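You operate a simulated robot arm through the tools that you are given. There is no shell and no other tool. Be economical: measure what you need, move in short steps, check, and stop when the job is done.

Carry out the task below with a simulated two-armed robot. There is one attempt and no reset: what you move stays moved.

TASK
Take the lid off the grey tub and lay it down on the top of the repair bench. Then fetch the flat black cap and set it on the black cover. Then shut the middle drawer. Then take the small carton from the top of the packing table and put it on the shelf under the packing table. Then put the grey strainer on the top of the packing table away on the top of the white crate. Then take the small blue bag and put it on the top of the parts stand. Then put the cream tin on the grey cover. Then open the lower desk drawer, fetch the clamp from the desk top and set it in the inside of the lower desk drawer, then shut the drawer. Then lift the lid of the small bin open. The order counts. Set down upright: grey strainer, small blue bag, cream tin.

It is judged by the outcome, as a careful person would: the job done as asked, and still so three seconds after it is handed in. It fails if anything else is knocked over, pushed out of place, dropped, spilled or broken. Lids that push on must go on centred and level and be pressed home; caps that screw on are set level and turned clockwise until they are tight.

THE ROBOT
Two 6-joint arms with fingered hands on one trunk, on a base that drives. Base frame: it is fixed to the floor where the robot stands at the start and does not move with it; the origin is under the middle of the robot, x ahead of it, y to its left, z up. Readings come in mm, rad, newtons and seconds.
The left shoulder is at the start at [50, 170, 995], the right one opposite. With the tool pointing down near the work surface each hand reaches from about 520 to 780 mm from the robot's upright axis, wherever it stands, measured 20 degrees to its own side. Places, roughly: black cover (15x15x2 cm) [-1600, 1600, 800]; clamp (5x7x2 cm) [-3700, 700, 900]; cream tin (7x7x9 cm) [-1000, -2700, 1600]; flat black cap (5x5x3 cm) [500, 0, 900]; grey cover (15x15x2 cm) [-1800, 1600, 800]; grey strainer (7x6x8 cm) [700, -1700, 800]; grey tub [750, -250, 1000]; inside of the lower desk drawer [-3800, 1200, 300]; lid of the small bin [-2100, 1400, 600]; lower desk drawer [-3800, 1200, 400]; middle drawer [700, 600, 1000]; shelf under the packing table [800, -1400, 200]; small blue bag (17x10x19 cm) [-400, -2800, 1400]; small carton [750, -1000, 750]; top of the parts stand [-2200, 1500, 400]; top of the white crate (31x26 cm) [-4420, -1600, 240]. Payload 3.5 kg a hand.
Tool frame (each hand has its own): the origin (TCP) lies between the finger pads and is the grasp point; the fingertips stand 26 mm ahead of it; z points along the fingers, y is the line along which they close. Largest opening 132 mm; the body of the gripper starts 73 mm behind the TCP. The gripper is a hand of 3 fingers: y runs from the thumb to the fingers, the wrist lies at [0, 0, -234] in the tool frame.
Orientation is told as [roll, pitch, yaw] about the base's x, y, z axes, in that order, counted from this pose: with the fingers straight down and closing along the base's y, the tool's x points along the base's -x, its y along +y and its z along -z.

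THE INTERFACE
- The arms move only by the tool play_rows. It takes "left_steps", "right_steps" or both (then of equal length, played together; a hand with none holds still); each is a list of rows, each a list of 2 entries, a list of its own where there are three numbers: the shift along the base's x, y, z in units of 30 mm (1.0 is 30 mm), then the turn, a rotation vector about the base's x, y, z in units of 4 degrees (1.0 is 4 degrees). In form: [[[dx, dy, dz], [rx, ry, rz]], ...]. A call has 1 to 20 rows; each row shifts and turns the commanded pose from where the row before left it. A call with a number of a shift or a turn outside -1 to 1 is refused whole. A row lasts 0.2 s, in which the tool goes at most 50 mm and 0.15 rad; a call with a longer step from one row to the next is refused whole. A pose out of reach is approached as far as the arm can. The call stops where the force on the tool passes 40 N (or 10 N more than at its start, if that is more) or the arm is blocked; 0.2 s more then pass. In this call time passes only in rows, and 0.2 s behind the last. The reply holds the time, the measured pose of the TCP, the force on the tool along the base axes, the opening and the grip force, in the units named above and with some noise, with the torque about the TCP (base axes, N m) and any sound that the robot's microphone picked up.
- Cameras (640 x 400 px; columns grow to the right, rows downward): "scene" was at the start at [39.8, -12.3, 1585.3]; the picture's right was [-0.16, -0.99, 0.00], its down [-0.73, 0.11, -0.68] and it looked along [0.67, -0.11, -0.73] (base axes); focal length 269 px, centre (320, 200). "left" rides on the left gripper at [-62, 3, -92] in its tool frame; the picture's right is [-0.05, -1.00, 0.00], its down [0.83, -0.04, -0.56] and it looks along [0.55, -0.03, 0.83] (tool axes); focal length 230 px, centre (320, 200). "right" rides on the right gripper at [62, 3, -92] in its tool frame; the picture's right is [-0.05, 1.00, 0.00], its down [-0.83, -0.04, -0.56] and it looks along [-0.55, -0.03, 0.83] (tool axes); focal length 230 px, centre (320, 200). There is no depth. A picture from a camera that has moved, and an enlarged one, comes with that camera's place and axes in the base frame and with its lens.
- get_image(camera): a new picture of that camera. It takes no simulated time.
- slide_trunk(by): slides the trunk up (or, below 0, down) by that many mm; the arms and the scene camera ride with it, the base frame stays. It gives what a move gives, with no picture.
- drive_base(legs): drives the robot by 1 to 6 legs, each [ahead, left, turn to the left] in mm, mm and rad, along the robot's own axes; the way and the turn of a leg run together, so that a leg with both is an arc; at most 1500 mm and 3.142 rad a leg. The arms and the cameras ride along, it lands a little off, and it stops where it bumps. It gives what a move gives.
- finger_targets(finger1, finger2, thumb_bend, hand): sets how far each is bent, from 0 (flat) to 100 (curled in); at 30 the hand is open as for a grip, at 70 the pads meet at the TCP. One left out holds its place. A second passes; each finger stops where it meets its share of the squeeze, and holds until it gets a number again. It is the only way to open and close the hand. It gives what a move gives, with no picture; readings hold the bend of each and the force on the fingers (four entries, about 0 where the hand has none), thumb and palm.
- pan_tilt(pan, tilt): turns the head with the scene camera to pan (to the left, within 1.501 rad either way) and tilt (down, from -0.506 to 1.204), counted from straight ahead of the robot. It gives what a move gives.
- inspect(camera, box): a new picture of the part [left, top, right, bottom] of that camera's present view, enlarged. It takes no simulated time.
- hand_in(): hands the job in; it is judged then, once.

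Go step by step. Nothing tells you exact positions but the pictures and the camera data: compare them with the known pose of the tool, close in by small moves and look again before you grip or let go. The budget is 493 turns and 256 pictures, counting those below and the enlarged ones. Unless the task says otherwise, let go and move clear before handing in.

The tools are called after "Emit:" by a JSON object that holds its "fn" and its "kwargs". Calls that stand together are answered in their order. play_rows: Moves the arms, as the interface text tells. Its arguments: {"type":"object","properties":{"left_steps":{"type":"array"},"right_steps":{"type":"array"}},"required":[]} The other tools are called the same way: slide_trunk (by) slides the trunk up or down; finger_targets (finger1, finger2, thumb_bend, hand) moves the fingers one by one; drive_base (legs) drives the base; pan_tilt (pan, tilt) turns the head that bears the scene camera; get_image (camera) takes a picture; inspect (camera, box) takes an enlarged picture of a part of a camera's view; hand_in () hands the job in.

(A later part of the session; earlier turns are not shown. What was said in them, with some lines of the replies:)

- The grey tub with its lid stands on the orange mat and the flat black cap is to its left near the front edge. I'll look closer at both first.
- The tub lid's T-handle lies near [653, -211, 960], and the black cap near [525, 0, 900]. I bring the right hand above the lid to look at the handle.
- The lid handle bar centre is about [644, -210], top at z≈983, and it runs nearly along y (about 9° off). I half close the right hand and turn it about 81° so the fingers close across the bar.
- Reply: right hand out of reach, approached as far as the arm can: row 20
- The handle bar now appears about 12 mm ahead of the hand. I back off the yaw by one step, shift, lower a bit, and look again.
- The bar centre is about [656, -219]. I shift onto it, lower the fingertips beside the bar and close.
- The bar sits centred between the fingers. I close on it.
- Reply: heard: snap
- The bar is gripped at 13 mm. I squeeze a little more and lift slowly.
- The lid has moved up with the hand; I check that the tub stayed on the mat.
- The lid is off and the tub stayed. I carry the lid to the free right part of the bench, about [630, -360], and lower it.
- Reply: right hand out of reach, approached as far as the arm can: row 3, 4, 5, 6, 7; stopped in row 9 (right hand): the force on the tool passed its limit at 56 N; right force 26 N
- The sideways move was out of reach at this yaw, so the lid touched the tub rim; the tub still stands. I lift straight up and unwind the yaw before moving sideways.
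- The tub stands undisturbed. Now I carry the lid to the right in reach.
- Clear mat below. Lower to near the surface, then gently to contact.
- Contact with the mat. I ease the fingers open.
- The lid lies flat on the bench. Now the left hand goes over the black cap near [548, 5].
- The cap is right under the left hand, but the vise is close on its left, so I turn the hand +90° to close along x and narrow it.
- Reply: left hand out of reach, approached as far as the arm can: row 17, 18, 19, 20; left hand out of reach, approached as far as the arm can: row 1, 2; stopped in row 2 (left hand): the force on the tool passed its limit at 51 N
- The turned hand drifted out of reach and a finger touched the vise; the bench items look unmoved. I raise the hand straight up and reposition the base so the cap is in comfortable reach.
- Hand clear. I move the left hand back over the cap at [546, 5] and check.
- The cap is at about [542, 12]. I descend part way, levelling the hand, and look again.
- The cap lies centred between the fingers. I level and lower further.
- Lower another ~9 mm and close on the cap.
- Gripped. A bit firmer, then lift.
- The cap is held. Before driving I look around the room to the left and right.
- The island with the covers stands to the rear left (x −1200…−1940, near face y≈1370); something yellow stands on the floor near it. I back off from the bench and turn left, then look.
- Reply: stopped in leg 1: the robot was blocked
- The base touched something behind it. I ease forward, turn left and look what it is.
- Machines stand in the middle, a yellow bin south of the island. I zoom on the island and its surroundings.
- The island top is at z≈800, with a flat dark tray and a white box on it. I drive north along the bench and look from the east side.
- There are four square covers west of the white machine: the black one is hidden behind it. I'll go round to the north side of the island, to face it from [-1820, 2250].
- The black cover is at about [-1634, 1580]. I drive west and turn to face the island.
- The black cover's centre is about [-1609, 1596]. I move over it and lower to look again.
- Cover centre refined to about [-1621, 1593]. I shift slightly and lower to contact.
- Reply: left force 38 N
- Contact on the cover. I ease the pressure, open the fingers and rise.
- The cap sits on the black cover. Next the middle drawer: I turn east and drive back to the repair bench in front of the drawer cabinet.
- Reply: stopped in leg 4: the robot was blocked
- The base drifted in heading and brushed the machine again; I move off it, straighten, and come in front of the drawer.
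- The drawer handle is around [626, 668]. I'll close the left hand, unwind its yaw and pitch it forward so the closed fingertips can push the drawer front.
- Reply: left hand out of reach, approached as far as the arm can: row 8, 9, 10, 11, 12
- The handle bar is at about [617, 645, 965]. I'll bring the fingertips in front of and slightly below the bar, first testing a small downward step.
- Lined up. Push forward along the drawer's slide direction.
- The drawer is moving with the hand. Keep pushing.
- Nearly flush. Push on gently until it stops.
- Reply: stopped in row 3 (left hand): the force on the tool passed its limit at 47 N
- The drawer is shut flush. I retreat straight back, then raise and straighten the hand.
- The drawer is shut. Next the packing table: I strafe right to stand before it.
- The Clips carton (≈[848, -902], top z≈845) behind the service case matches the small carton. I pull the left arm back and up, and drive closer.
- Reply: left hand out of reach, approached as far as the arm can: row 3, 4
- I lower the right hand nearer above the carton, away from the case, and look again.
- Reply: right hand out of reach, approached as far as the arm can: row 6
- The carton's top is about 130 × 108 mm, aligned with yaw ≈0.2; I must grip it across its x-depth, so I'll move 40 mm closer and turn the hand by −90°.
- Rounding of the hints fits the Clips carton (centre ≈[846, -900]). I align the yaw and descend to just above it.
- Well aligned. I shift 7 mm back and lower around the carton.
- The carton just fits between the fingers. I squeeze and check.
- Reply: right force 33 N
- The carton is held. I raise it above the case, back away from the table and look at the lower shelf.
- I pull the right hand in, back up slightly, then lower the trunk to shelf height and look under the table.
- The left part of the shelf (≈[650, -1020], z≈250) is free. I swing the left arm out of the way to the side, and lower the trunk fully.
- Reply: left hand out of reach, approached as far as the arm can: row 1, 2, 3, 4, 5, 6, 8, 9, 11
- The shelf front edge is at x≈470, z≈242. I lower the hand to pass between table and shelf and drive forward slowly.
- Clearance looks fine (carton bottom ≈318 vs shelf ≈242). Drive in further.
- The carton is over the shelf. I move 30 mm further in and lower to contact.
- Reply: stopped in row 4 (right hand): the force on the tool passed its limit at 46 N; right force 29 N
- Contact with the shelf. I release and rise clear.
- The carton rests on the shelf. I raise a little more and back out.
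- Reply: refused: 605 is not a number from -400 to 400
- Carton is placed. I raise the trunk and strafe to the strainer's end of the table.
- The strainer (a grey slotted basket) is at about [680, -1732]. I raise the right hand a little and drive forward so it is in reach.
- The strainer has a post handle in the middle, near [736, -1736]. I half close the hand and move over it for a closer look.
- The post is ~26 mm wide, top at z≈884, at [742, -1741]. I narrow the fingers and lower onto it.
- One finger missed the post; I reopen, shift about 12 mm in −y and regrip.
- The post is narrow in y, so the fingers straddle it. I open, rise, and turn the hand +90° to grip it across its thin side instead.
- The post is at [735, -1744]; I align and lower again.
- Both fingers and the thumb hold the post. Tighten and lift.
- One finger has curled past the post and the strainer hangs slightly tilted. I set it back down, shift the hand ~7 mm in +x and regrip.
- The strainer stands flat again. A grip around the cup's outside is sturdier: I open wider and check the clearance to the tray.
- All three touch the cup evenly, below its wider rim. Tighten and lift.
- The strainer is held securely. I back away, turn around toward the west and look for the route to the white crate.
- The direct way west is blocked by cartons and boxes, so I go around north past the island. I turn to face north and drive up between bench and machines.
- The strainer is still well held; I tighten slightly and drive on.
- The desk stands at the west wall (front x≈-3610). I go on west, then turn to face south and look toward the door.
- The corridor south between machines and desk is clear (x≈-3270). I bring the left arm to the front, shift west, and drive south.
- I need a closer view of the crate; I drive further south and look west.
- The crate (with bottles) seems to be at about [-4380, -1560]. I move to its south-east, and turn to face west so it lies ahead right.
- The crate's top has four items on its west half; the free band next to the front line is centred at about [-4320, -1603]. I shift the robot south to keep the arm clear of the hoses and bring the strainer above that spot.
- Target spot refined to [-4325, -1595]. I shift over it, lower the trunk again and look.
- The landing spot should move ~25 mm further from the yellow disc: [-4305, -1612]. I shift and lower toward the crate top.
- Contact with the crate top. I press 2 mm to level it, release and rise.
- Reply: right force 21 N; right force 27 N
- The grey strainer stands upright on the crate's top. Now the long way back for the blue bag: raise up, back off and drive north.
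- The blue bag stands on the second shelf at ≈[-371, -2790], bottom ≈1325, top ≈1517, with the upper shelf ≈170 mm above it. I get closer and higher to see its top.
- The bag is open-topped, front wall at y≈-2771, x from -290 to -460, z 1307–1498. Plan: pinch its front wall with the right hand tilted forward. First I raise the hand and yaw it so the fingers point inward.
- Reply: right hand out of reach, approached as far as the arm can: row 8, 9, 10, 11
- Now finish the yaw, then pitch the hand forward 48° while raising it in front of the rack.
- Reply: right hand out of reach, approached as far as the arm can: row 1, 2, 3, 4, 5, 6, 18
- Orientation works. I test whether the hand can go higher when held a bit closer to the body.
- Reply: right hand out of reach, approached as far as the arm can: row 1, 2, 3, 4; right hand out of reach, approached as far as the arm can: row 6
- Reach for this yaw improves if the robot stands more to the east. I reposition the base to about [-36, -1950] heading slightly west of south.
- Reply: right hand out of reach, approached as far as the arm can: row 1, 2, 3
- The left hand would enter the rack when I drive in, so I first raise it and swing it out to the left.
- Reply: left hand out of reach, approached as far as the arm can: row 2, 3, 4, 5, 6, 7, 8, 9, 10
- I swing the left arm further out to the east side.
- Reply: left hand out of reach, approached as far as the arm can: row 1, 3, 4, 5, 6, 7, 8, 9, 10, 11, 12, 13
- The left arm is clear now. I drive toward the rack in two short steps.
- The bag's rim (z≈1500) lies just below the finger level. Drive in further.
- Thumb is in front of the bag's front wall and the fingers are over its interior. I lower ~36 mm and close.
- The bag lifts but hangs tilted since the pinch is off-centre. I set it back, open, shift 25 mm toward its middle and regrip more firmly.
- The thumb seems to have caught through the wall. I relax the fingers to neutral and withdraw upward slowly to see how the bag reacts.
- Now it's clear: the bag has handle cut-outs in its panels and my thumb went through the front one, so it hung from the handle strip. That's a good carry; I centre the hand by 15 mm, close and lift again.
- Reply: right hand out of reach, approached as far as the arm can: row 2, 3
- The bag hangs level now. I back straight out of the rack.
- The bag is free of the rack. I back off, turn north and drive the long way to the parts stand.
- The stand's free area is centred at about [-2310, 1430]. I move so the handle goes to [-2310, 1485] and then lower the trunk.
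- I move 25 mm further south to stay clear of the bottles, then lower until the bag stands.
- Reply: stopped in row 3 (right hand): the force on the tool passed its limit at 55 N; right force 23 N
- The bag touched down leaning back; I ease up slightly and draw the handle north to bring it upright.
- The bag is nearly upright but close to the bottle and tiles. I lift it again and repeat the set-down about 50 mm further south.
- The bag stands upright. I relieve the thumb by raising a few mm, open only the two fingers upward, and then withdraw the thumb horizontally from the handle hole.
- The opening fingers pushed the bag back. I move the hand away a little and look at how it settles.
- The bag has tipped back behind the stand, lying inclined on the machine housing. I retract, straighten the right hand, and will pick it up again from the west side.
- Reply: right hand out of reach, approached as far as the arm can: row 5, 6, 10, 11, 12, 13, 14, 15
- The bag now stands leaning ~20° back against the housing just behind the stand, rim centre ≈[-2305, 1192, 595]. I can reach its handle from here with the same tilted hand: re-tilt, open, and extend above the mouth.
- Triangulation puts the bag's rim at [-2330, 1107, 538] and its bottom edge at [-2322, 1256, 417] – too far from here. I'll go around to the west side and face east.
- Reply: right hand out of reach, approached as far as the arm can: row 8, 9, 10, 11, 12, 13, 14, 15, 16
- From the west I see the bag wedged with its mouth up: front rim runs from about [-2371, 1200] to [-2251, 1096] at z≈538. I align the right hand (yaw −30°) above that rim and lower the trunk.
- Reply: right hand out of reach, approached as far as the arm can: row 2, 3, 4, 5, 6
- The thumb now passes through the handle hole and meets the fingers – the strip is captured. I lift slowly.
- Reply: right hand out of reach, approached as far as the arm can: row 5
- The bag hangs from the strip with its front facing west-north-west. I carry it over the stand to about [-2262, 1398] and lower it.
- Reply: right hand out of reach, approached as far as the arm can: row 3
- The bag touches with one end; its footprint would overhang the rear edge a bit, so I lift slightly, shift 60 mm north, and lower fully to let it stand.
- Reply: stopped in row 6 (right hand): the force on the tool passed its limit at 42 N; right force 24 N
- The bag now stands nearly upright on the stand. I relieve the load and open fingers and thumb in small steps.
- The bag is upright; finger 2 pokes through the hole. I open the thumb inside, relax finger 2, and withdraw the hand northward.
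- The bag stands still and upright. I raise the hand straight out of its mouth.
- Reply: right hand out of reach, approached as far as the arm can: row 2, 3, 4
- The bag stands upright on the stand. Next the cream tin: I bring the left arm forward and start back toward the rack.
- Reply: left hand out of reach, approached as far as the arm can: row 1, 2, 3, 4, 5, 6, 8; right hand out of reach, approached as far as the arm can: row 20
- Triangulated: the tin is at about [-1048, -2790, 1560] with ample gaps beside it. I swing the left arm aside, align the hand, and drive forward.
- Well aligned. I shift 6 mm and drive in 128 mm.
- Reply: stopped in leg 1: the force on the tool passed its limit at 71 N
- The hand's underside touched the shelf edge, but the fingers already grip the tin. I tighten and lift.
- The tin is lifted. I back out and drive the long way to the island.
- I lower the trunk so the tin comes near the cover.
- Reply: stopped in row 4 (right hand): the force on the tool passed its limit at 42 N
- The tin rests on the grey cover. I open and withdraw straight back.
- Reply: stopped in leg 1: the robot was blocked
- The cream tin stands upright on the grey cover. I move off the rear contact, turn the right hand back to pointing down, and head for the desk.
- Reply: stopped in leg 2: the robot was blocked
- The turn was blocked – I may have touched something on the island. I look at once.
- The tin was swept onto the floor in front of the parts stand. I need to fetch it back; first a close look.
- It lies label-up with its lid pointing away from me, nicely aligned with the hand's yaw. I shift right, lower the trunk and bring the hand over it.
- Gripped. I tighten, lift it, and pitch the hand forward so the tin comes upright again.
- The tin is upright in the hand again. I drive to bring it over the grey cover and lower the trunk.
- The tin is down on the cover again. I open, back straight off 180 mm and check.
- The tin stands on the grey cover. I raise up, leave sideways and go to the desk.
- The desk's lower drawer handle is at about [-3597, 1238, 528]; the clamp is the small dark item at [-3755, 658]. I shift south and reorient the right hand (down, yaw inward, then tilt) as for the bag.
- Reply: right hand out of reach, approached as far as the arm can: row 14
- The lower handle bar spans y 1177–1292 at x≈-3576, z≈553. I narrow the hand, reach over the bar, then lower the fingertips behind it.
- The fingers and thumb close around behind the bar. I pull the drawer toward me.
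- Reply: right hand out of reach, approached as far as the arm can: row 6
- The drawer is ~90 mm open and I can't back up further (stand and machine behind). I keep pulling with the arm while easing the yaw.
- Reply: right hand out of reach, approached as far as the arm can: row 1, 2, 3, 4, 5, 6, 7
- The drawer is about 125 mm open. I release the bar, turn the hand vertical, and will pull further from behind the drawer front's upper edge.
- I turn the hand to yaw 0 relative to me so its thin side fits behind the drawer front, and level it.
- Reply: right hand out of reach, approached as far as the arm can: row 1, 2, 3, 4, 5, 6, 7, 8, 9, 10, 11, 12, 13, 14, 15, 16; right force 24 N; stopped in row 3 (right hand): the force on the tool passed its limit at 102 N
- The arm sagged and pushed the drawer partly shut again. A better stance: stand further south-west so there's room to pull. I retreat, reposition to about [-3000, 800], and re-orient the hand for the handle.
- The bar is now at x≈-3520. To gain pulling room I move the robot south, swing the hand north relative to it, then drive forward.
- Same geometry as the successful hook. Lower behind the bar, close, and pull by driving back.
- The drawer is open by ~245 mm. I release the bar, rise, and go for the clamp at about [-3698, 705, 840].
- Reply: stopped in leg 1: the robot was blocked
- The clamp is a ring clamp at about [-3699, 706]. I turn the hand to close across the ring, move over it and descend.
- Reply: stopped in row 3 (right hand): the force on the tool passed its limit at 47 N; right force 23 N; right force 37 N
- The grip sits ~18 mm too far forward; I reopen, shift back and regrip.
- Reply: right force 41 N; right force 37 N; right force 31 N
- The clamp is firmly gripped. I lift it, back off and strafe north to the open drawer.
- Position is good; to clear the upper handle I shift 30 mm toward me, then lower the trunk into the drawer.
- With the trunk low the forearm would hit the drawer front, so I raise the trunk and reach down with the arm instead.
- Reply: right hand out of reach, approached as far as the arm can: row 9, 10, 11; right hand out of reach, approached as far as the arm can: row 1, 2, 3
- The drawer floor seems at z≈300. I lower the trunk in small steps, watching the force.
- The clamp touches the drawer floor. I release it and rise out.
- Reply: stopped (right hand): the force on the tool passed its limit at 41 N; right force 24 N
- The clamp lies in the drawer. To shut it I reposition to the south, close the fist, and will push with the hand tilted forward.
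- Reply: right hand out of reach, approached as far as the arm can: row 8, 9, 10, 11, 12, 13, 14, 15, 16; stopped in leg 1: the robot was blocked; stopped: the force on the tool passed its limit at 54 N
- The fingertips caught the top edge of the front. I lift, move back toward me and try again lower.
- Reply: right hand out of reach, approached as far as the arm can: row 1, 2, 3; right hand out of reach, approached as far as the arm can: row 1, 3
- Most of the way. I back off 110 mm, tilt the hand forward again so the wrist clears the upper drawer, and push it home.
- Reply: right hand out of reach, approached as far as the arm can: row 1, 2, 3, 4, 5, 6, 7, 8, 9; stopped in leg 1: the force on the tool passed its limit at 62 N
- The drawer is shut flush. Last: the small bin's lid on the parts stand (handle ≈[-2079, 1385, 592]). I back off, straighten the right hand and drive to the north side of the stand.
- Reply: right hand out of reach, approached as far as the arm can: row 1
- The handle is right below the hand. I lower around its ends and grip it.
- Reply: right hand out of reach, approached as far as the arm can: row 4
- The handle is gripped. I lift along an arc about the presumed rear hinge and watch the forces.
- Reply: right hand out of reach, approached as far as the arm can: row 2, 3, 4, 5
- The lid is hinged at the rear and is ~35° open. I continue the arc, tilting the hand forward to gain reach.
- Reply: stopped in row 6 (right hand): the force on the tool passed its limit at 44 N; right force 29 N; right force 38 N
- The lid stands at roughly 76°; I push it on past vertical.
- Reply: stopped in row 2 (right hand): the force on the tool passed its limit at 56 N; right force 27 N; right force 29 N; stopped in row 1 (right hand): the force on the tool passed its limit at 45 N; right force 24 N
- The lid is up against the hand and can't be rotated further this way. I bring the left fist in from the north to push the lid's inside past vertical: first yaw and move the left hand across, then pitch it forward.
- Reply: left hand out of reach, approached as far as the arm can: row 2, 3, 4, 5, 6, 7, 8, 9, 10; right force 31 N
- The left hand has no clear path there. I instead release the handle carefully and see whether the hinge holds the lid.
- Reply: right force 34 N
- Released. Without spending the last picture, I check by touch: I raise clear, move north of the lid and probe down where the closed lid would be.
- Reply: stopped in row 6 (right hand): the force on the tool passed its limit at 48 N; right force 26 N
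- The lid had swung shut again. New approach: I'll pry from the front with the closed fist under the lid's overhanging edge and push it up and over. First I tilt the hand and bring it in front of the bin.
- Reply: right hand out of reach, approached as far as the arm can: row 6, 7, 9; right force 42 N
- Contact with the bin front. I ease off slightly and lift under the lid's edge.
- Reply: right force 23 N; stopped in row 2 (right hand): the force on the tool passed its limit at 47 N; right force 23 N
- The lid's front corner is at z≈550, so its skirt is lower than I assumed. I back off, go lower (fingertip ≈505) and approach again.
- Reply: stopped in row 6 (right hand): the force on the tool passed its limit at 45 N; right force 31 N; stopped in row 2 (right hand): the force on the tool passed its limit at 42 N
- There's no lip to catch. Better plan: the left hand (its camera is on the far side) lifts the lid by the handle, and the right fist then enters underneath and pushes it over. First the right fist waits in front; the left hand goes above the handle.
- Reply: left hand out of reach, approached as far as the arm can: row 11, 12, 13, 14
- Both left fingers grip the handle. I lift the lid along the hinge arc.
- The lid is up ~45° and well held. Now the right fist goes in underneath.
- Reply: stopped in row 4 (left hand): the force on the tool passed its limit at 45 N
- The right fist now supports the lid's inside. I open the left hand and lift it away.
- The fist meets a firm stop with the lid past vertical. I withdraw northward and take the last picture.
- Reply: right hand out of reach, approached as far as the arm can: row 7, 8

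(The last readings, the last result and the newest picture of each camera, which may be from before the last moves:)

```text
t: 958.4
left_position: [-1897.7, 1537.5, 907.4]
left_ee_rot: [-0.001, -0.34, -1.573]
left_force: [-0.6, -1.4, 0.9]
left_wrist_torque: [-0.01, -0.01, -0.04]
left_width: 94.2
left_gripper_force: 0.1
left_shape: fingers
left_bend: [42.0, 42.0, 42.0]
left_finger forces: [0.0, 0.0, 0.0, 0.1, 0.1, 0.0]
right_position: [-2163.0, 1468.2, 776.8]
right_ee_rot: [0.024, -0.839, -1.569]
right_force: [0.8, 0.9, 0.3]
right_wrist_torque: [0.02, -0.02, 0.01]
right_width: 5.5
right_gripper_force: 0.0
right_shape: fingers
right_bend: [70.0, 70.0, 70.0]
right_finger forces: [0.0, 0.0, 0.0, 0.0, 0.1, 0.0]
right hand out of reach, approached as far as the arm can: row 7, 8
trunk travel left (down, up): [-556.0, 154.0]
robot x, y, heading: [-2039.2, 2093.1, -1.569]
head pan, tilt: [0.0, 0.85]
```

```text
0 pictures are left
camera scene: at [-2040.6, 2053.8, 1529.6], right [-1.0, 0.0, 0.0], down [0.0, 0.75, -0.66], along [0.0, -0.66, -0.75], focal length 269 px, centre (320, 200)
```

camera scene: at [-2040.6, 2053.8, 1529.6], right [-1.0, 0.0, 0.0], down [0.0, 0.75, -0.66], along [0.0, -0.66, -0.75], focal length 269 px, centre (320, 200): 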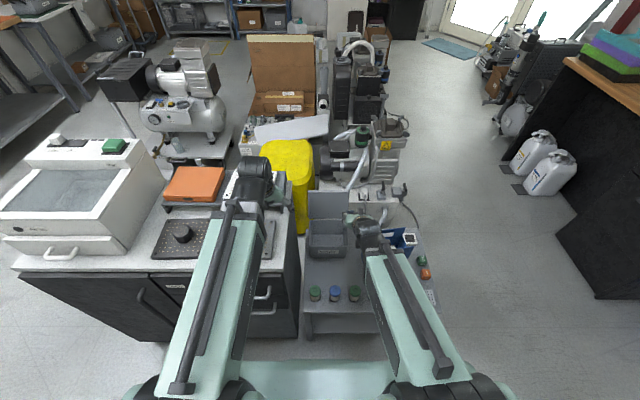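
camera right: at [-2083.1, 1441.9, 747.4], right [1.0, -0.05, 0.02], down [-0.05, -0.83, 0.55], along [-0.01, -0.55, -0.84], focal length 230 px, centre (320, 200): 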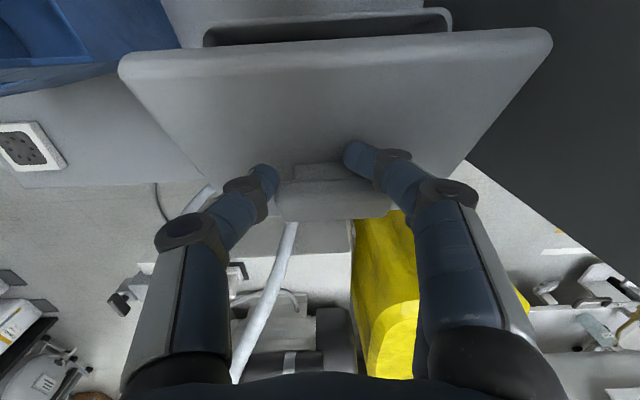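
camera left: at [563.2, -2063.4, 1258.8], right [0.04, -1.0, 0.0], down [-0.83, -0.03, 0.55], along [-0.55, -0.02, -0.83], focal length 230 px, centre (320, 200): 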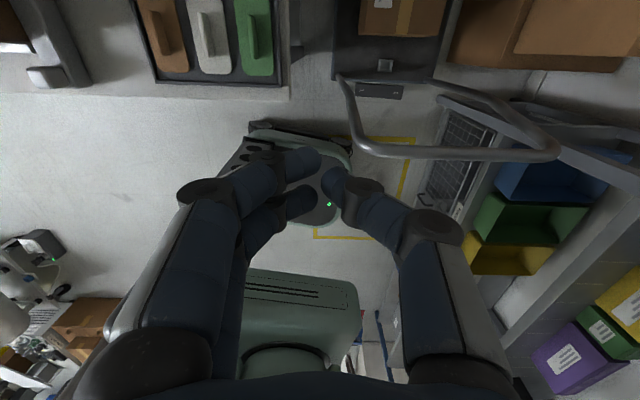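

The bin's lid stands open. The left hand is near the tin, so I raise it straight up first, raise the right too, then back away.

Emit:
{"fn": "play_rows", "kwargs": {"left_steps": [[[-0.2, 0, 0.8], [0, 0, 0]], [[0, 0, 1], [0, 0, 0]], [[0, 0, 1], [0, 0, 0]], [[0, 0, 1], [0, 0, 0]]], "right_steps": [[[0, 0, 0.8], [0, 0, 0]], [[0, 0, 0.8], [0, 0, 0]], [[0, 0, 0.8], [0, 0, 0]], [[0, 0, 0.5], [0, 0, 0]]]}}

Emit:
{"fn": "slide_trunk", "kwargs": {"by": 150}}

Emit:
{"fn": "drive_base", "kwargs": {"legs": [[-300, 0, 0]]}}

```text
t: 959.4
left_position: [-1902.5, 1535.4, 1023.7]
left_ee_rot: [0.001, -0.34, -1.571]
left_force: [0.0, 0.6, -0.1]
left_wrist_torque: [0.04, -0.03, -0.02]
left_width: 94.1
left_gripper_force: 0.1
left_shape: fingers
left_bend: [42.0, 42.0, 42.0]
left_finger forces: [0.0, 0.1, 0.0, 0.0, 0.1, 0.0]
right_position: [-2159.3, 1449.7, 860.4]
right_ee_rot: [0.023, -0.839, -1.568]
right_force: [0.4, 1.3, -0.3]
right_wrist_torque: [-0.03, 0.02, 0.01]
right_width: 5.6
right_gripper_force: 0.1
right_shape: fingers
right_bend: [70.0, 70.0, 70.0]
right_finger forces: [0.0, 0.0, 0.1, 0.0, 0.0, 0.1]
right hand out of reach, approached as far as the arm can: row 1, 2, 3
trunk travel left (down, up): [-556.0, 154.0]
robot x, y, heading: [-2045.9, 2094.9, -1.566]
head pan, tilt: [0.0, 0.85]
```

```text
t: 961.1
left_position: [-1901.5, 1536.0, 1173.6]
left_ee_rot: [0.0, -0.341, -1.573]
left_force: [0.2, -0.3, -0.3]
left_wrist_torque: [-0.02, 0.01, 0.01]
left_width: 94.5
left_gripper_force: 0.0
left_shape: fingers
left_bend: [42.0, 42.0, 42.0]
left_finger forces: [0.0, 0.0, 0.0, 0.1, 0.0, 0.0]
right_position: [-2159.1, 1449.4, 1009.5]
right_ee_rot: [0.026, -0.84, -1.567]
right_force: [0.5, 0.1, 0.0]
right_wrist_torque: [-0.01, 0.01, 0.01]
right_width: 5.5
right_gripper_force: 0.1
right_shape: fingers
right_bend: [70.0, 70.0, 70.0]
right_finger forces: [0.0, 0.0, 0.2, 0.1, 0.0, 0.0]
trunk travel left (down, up): [-706.0, 4.0]
robot x, y, heading: [-2041.4, 2091.8, -1.564]
head pan, tilt: [0.0, 0.85]
```

```text
t: 963.2
left_position: [-1903.0, 1836.1, 1174.1]
left_ee_rot: [0.0, -0.344, -1.57]
left_force: [0.3, 0.3, -0.2]
left_wrist_torque: [-0.03, 0.02, -0.03]
left_width: 94.2
left_gripper_force: 0.1
left_shape: fingers
left_bend: [42.0, 42.0, 42.0]
left_finger forces: [0.0, 0.0, 0.0, 0.0, 0.0, 0.0]
right_position: [-2161.0, 1749.4, 1010.5]
right_ee_rot: [0.026, -0.84, -1.566]
right_force: [0.5, 0.6, -0.4]
right_wrist_torque: [-0.01, 0.0, 0.01]
right_width: 5.5
right_gripper_force: 0.0
right_shape: fingers
right_bend: [70.0, 70.0, 70.0]
right_finger forces: [0.0, 0.0, 0.0, 0.0, 0.0, 0.1]
trunk travel left (down, up): [-706.0, 4.0]
robot x, y, heading: [-2038.6, 2392.3, -1.561]
head pan, tilt: [0.0, 0.85]
```

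Both hands are clear of everything and the robot has backed away, so I hand the job in.

Emit:
{"fn": "hand_in", "kwargs": {}}

```text
The job is handed in.
```

The whole sequence was done in order and handed in, but it was not clean: I dropped things along the way and could not check everything at the end.

- **Blue bag:** it tipped off the back of the parts stand while I was letting go of it. I picked it up and set it upright on the stand.
- **Cream tin:** my hand swept it off the grey cover onto the floor. I put it back upright, and it was standing there in later views. The last picture did not show it because the left arm was in the way, and that hand had passed close by.
- **Base bumps:** the base touched machines and furniture several times. I did not check each spot afterwards for moved items.
- **Small bin lid:** it fell shut once before I pushed it past upright. The last picture shows it standing open.
- **Everything else:** the tub lid, black cap, middle drawer, carton, strainer, clamp and desk drawer looked right when each was done.
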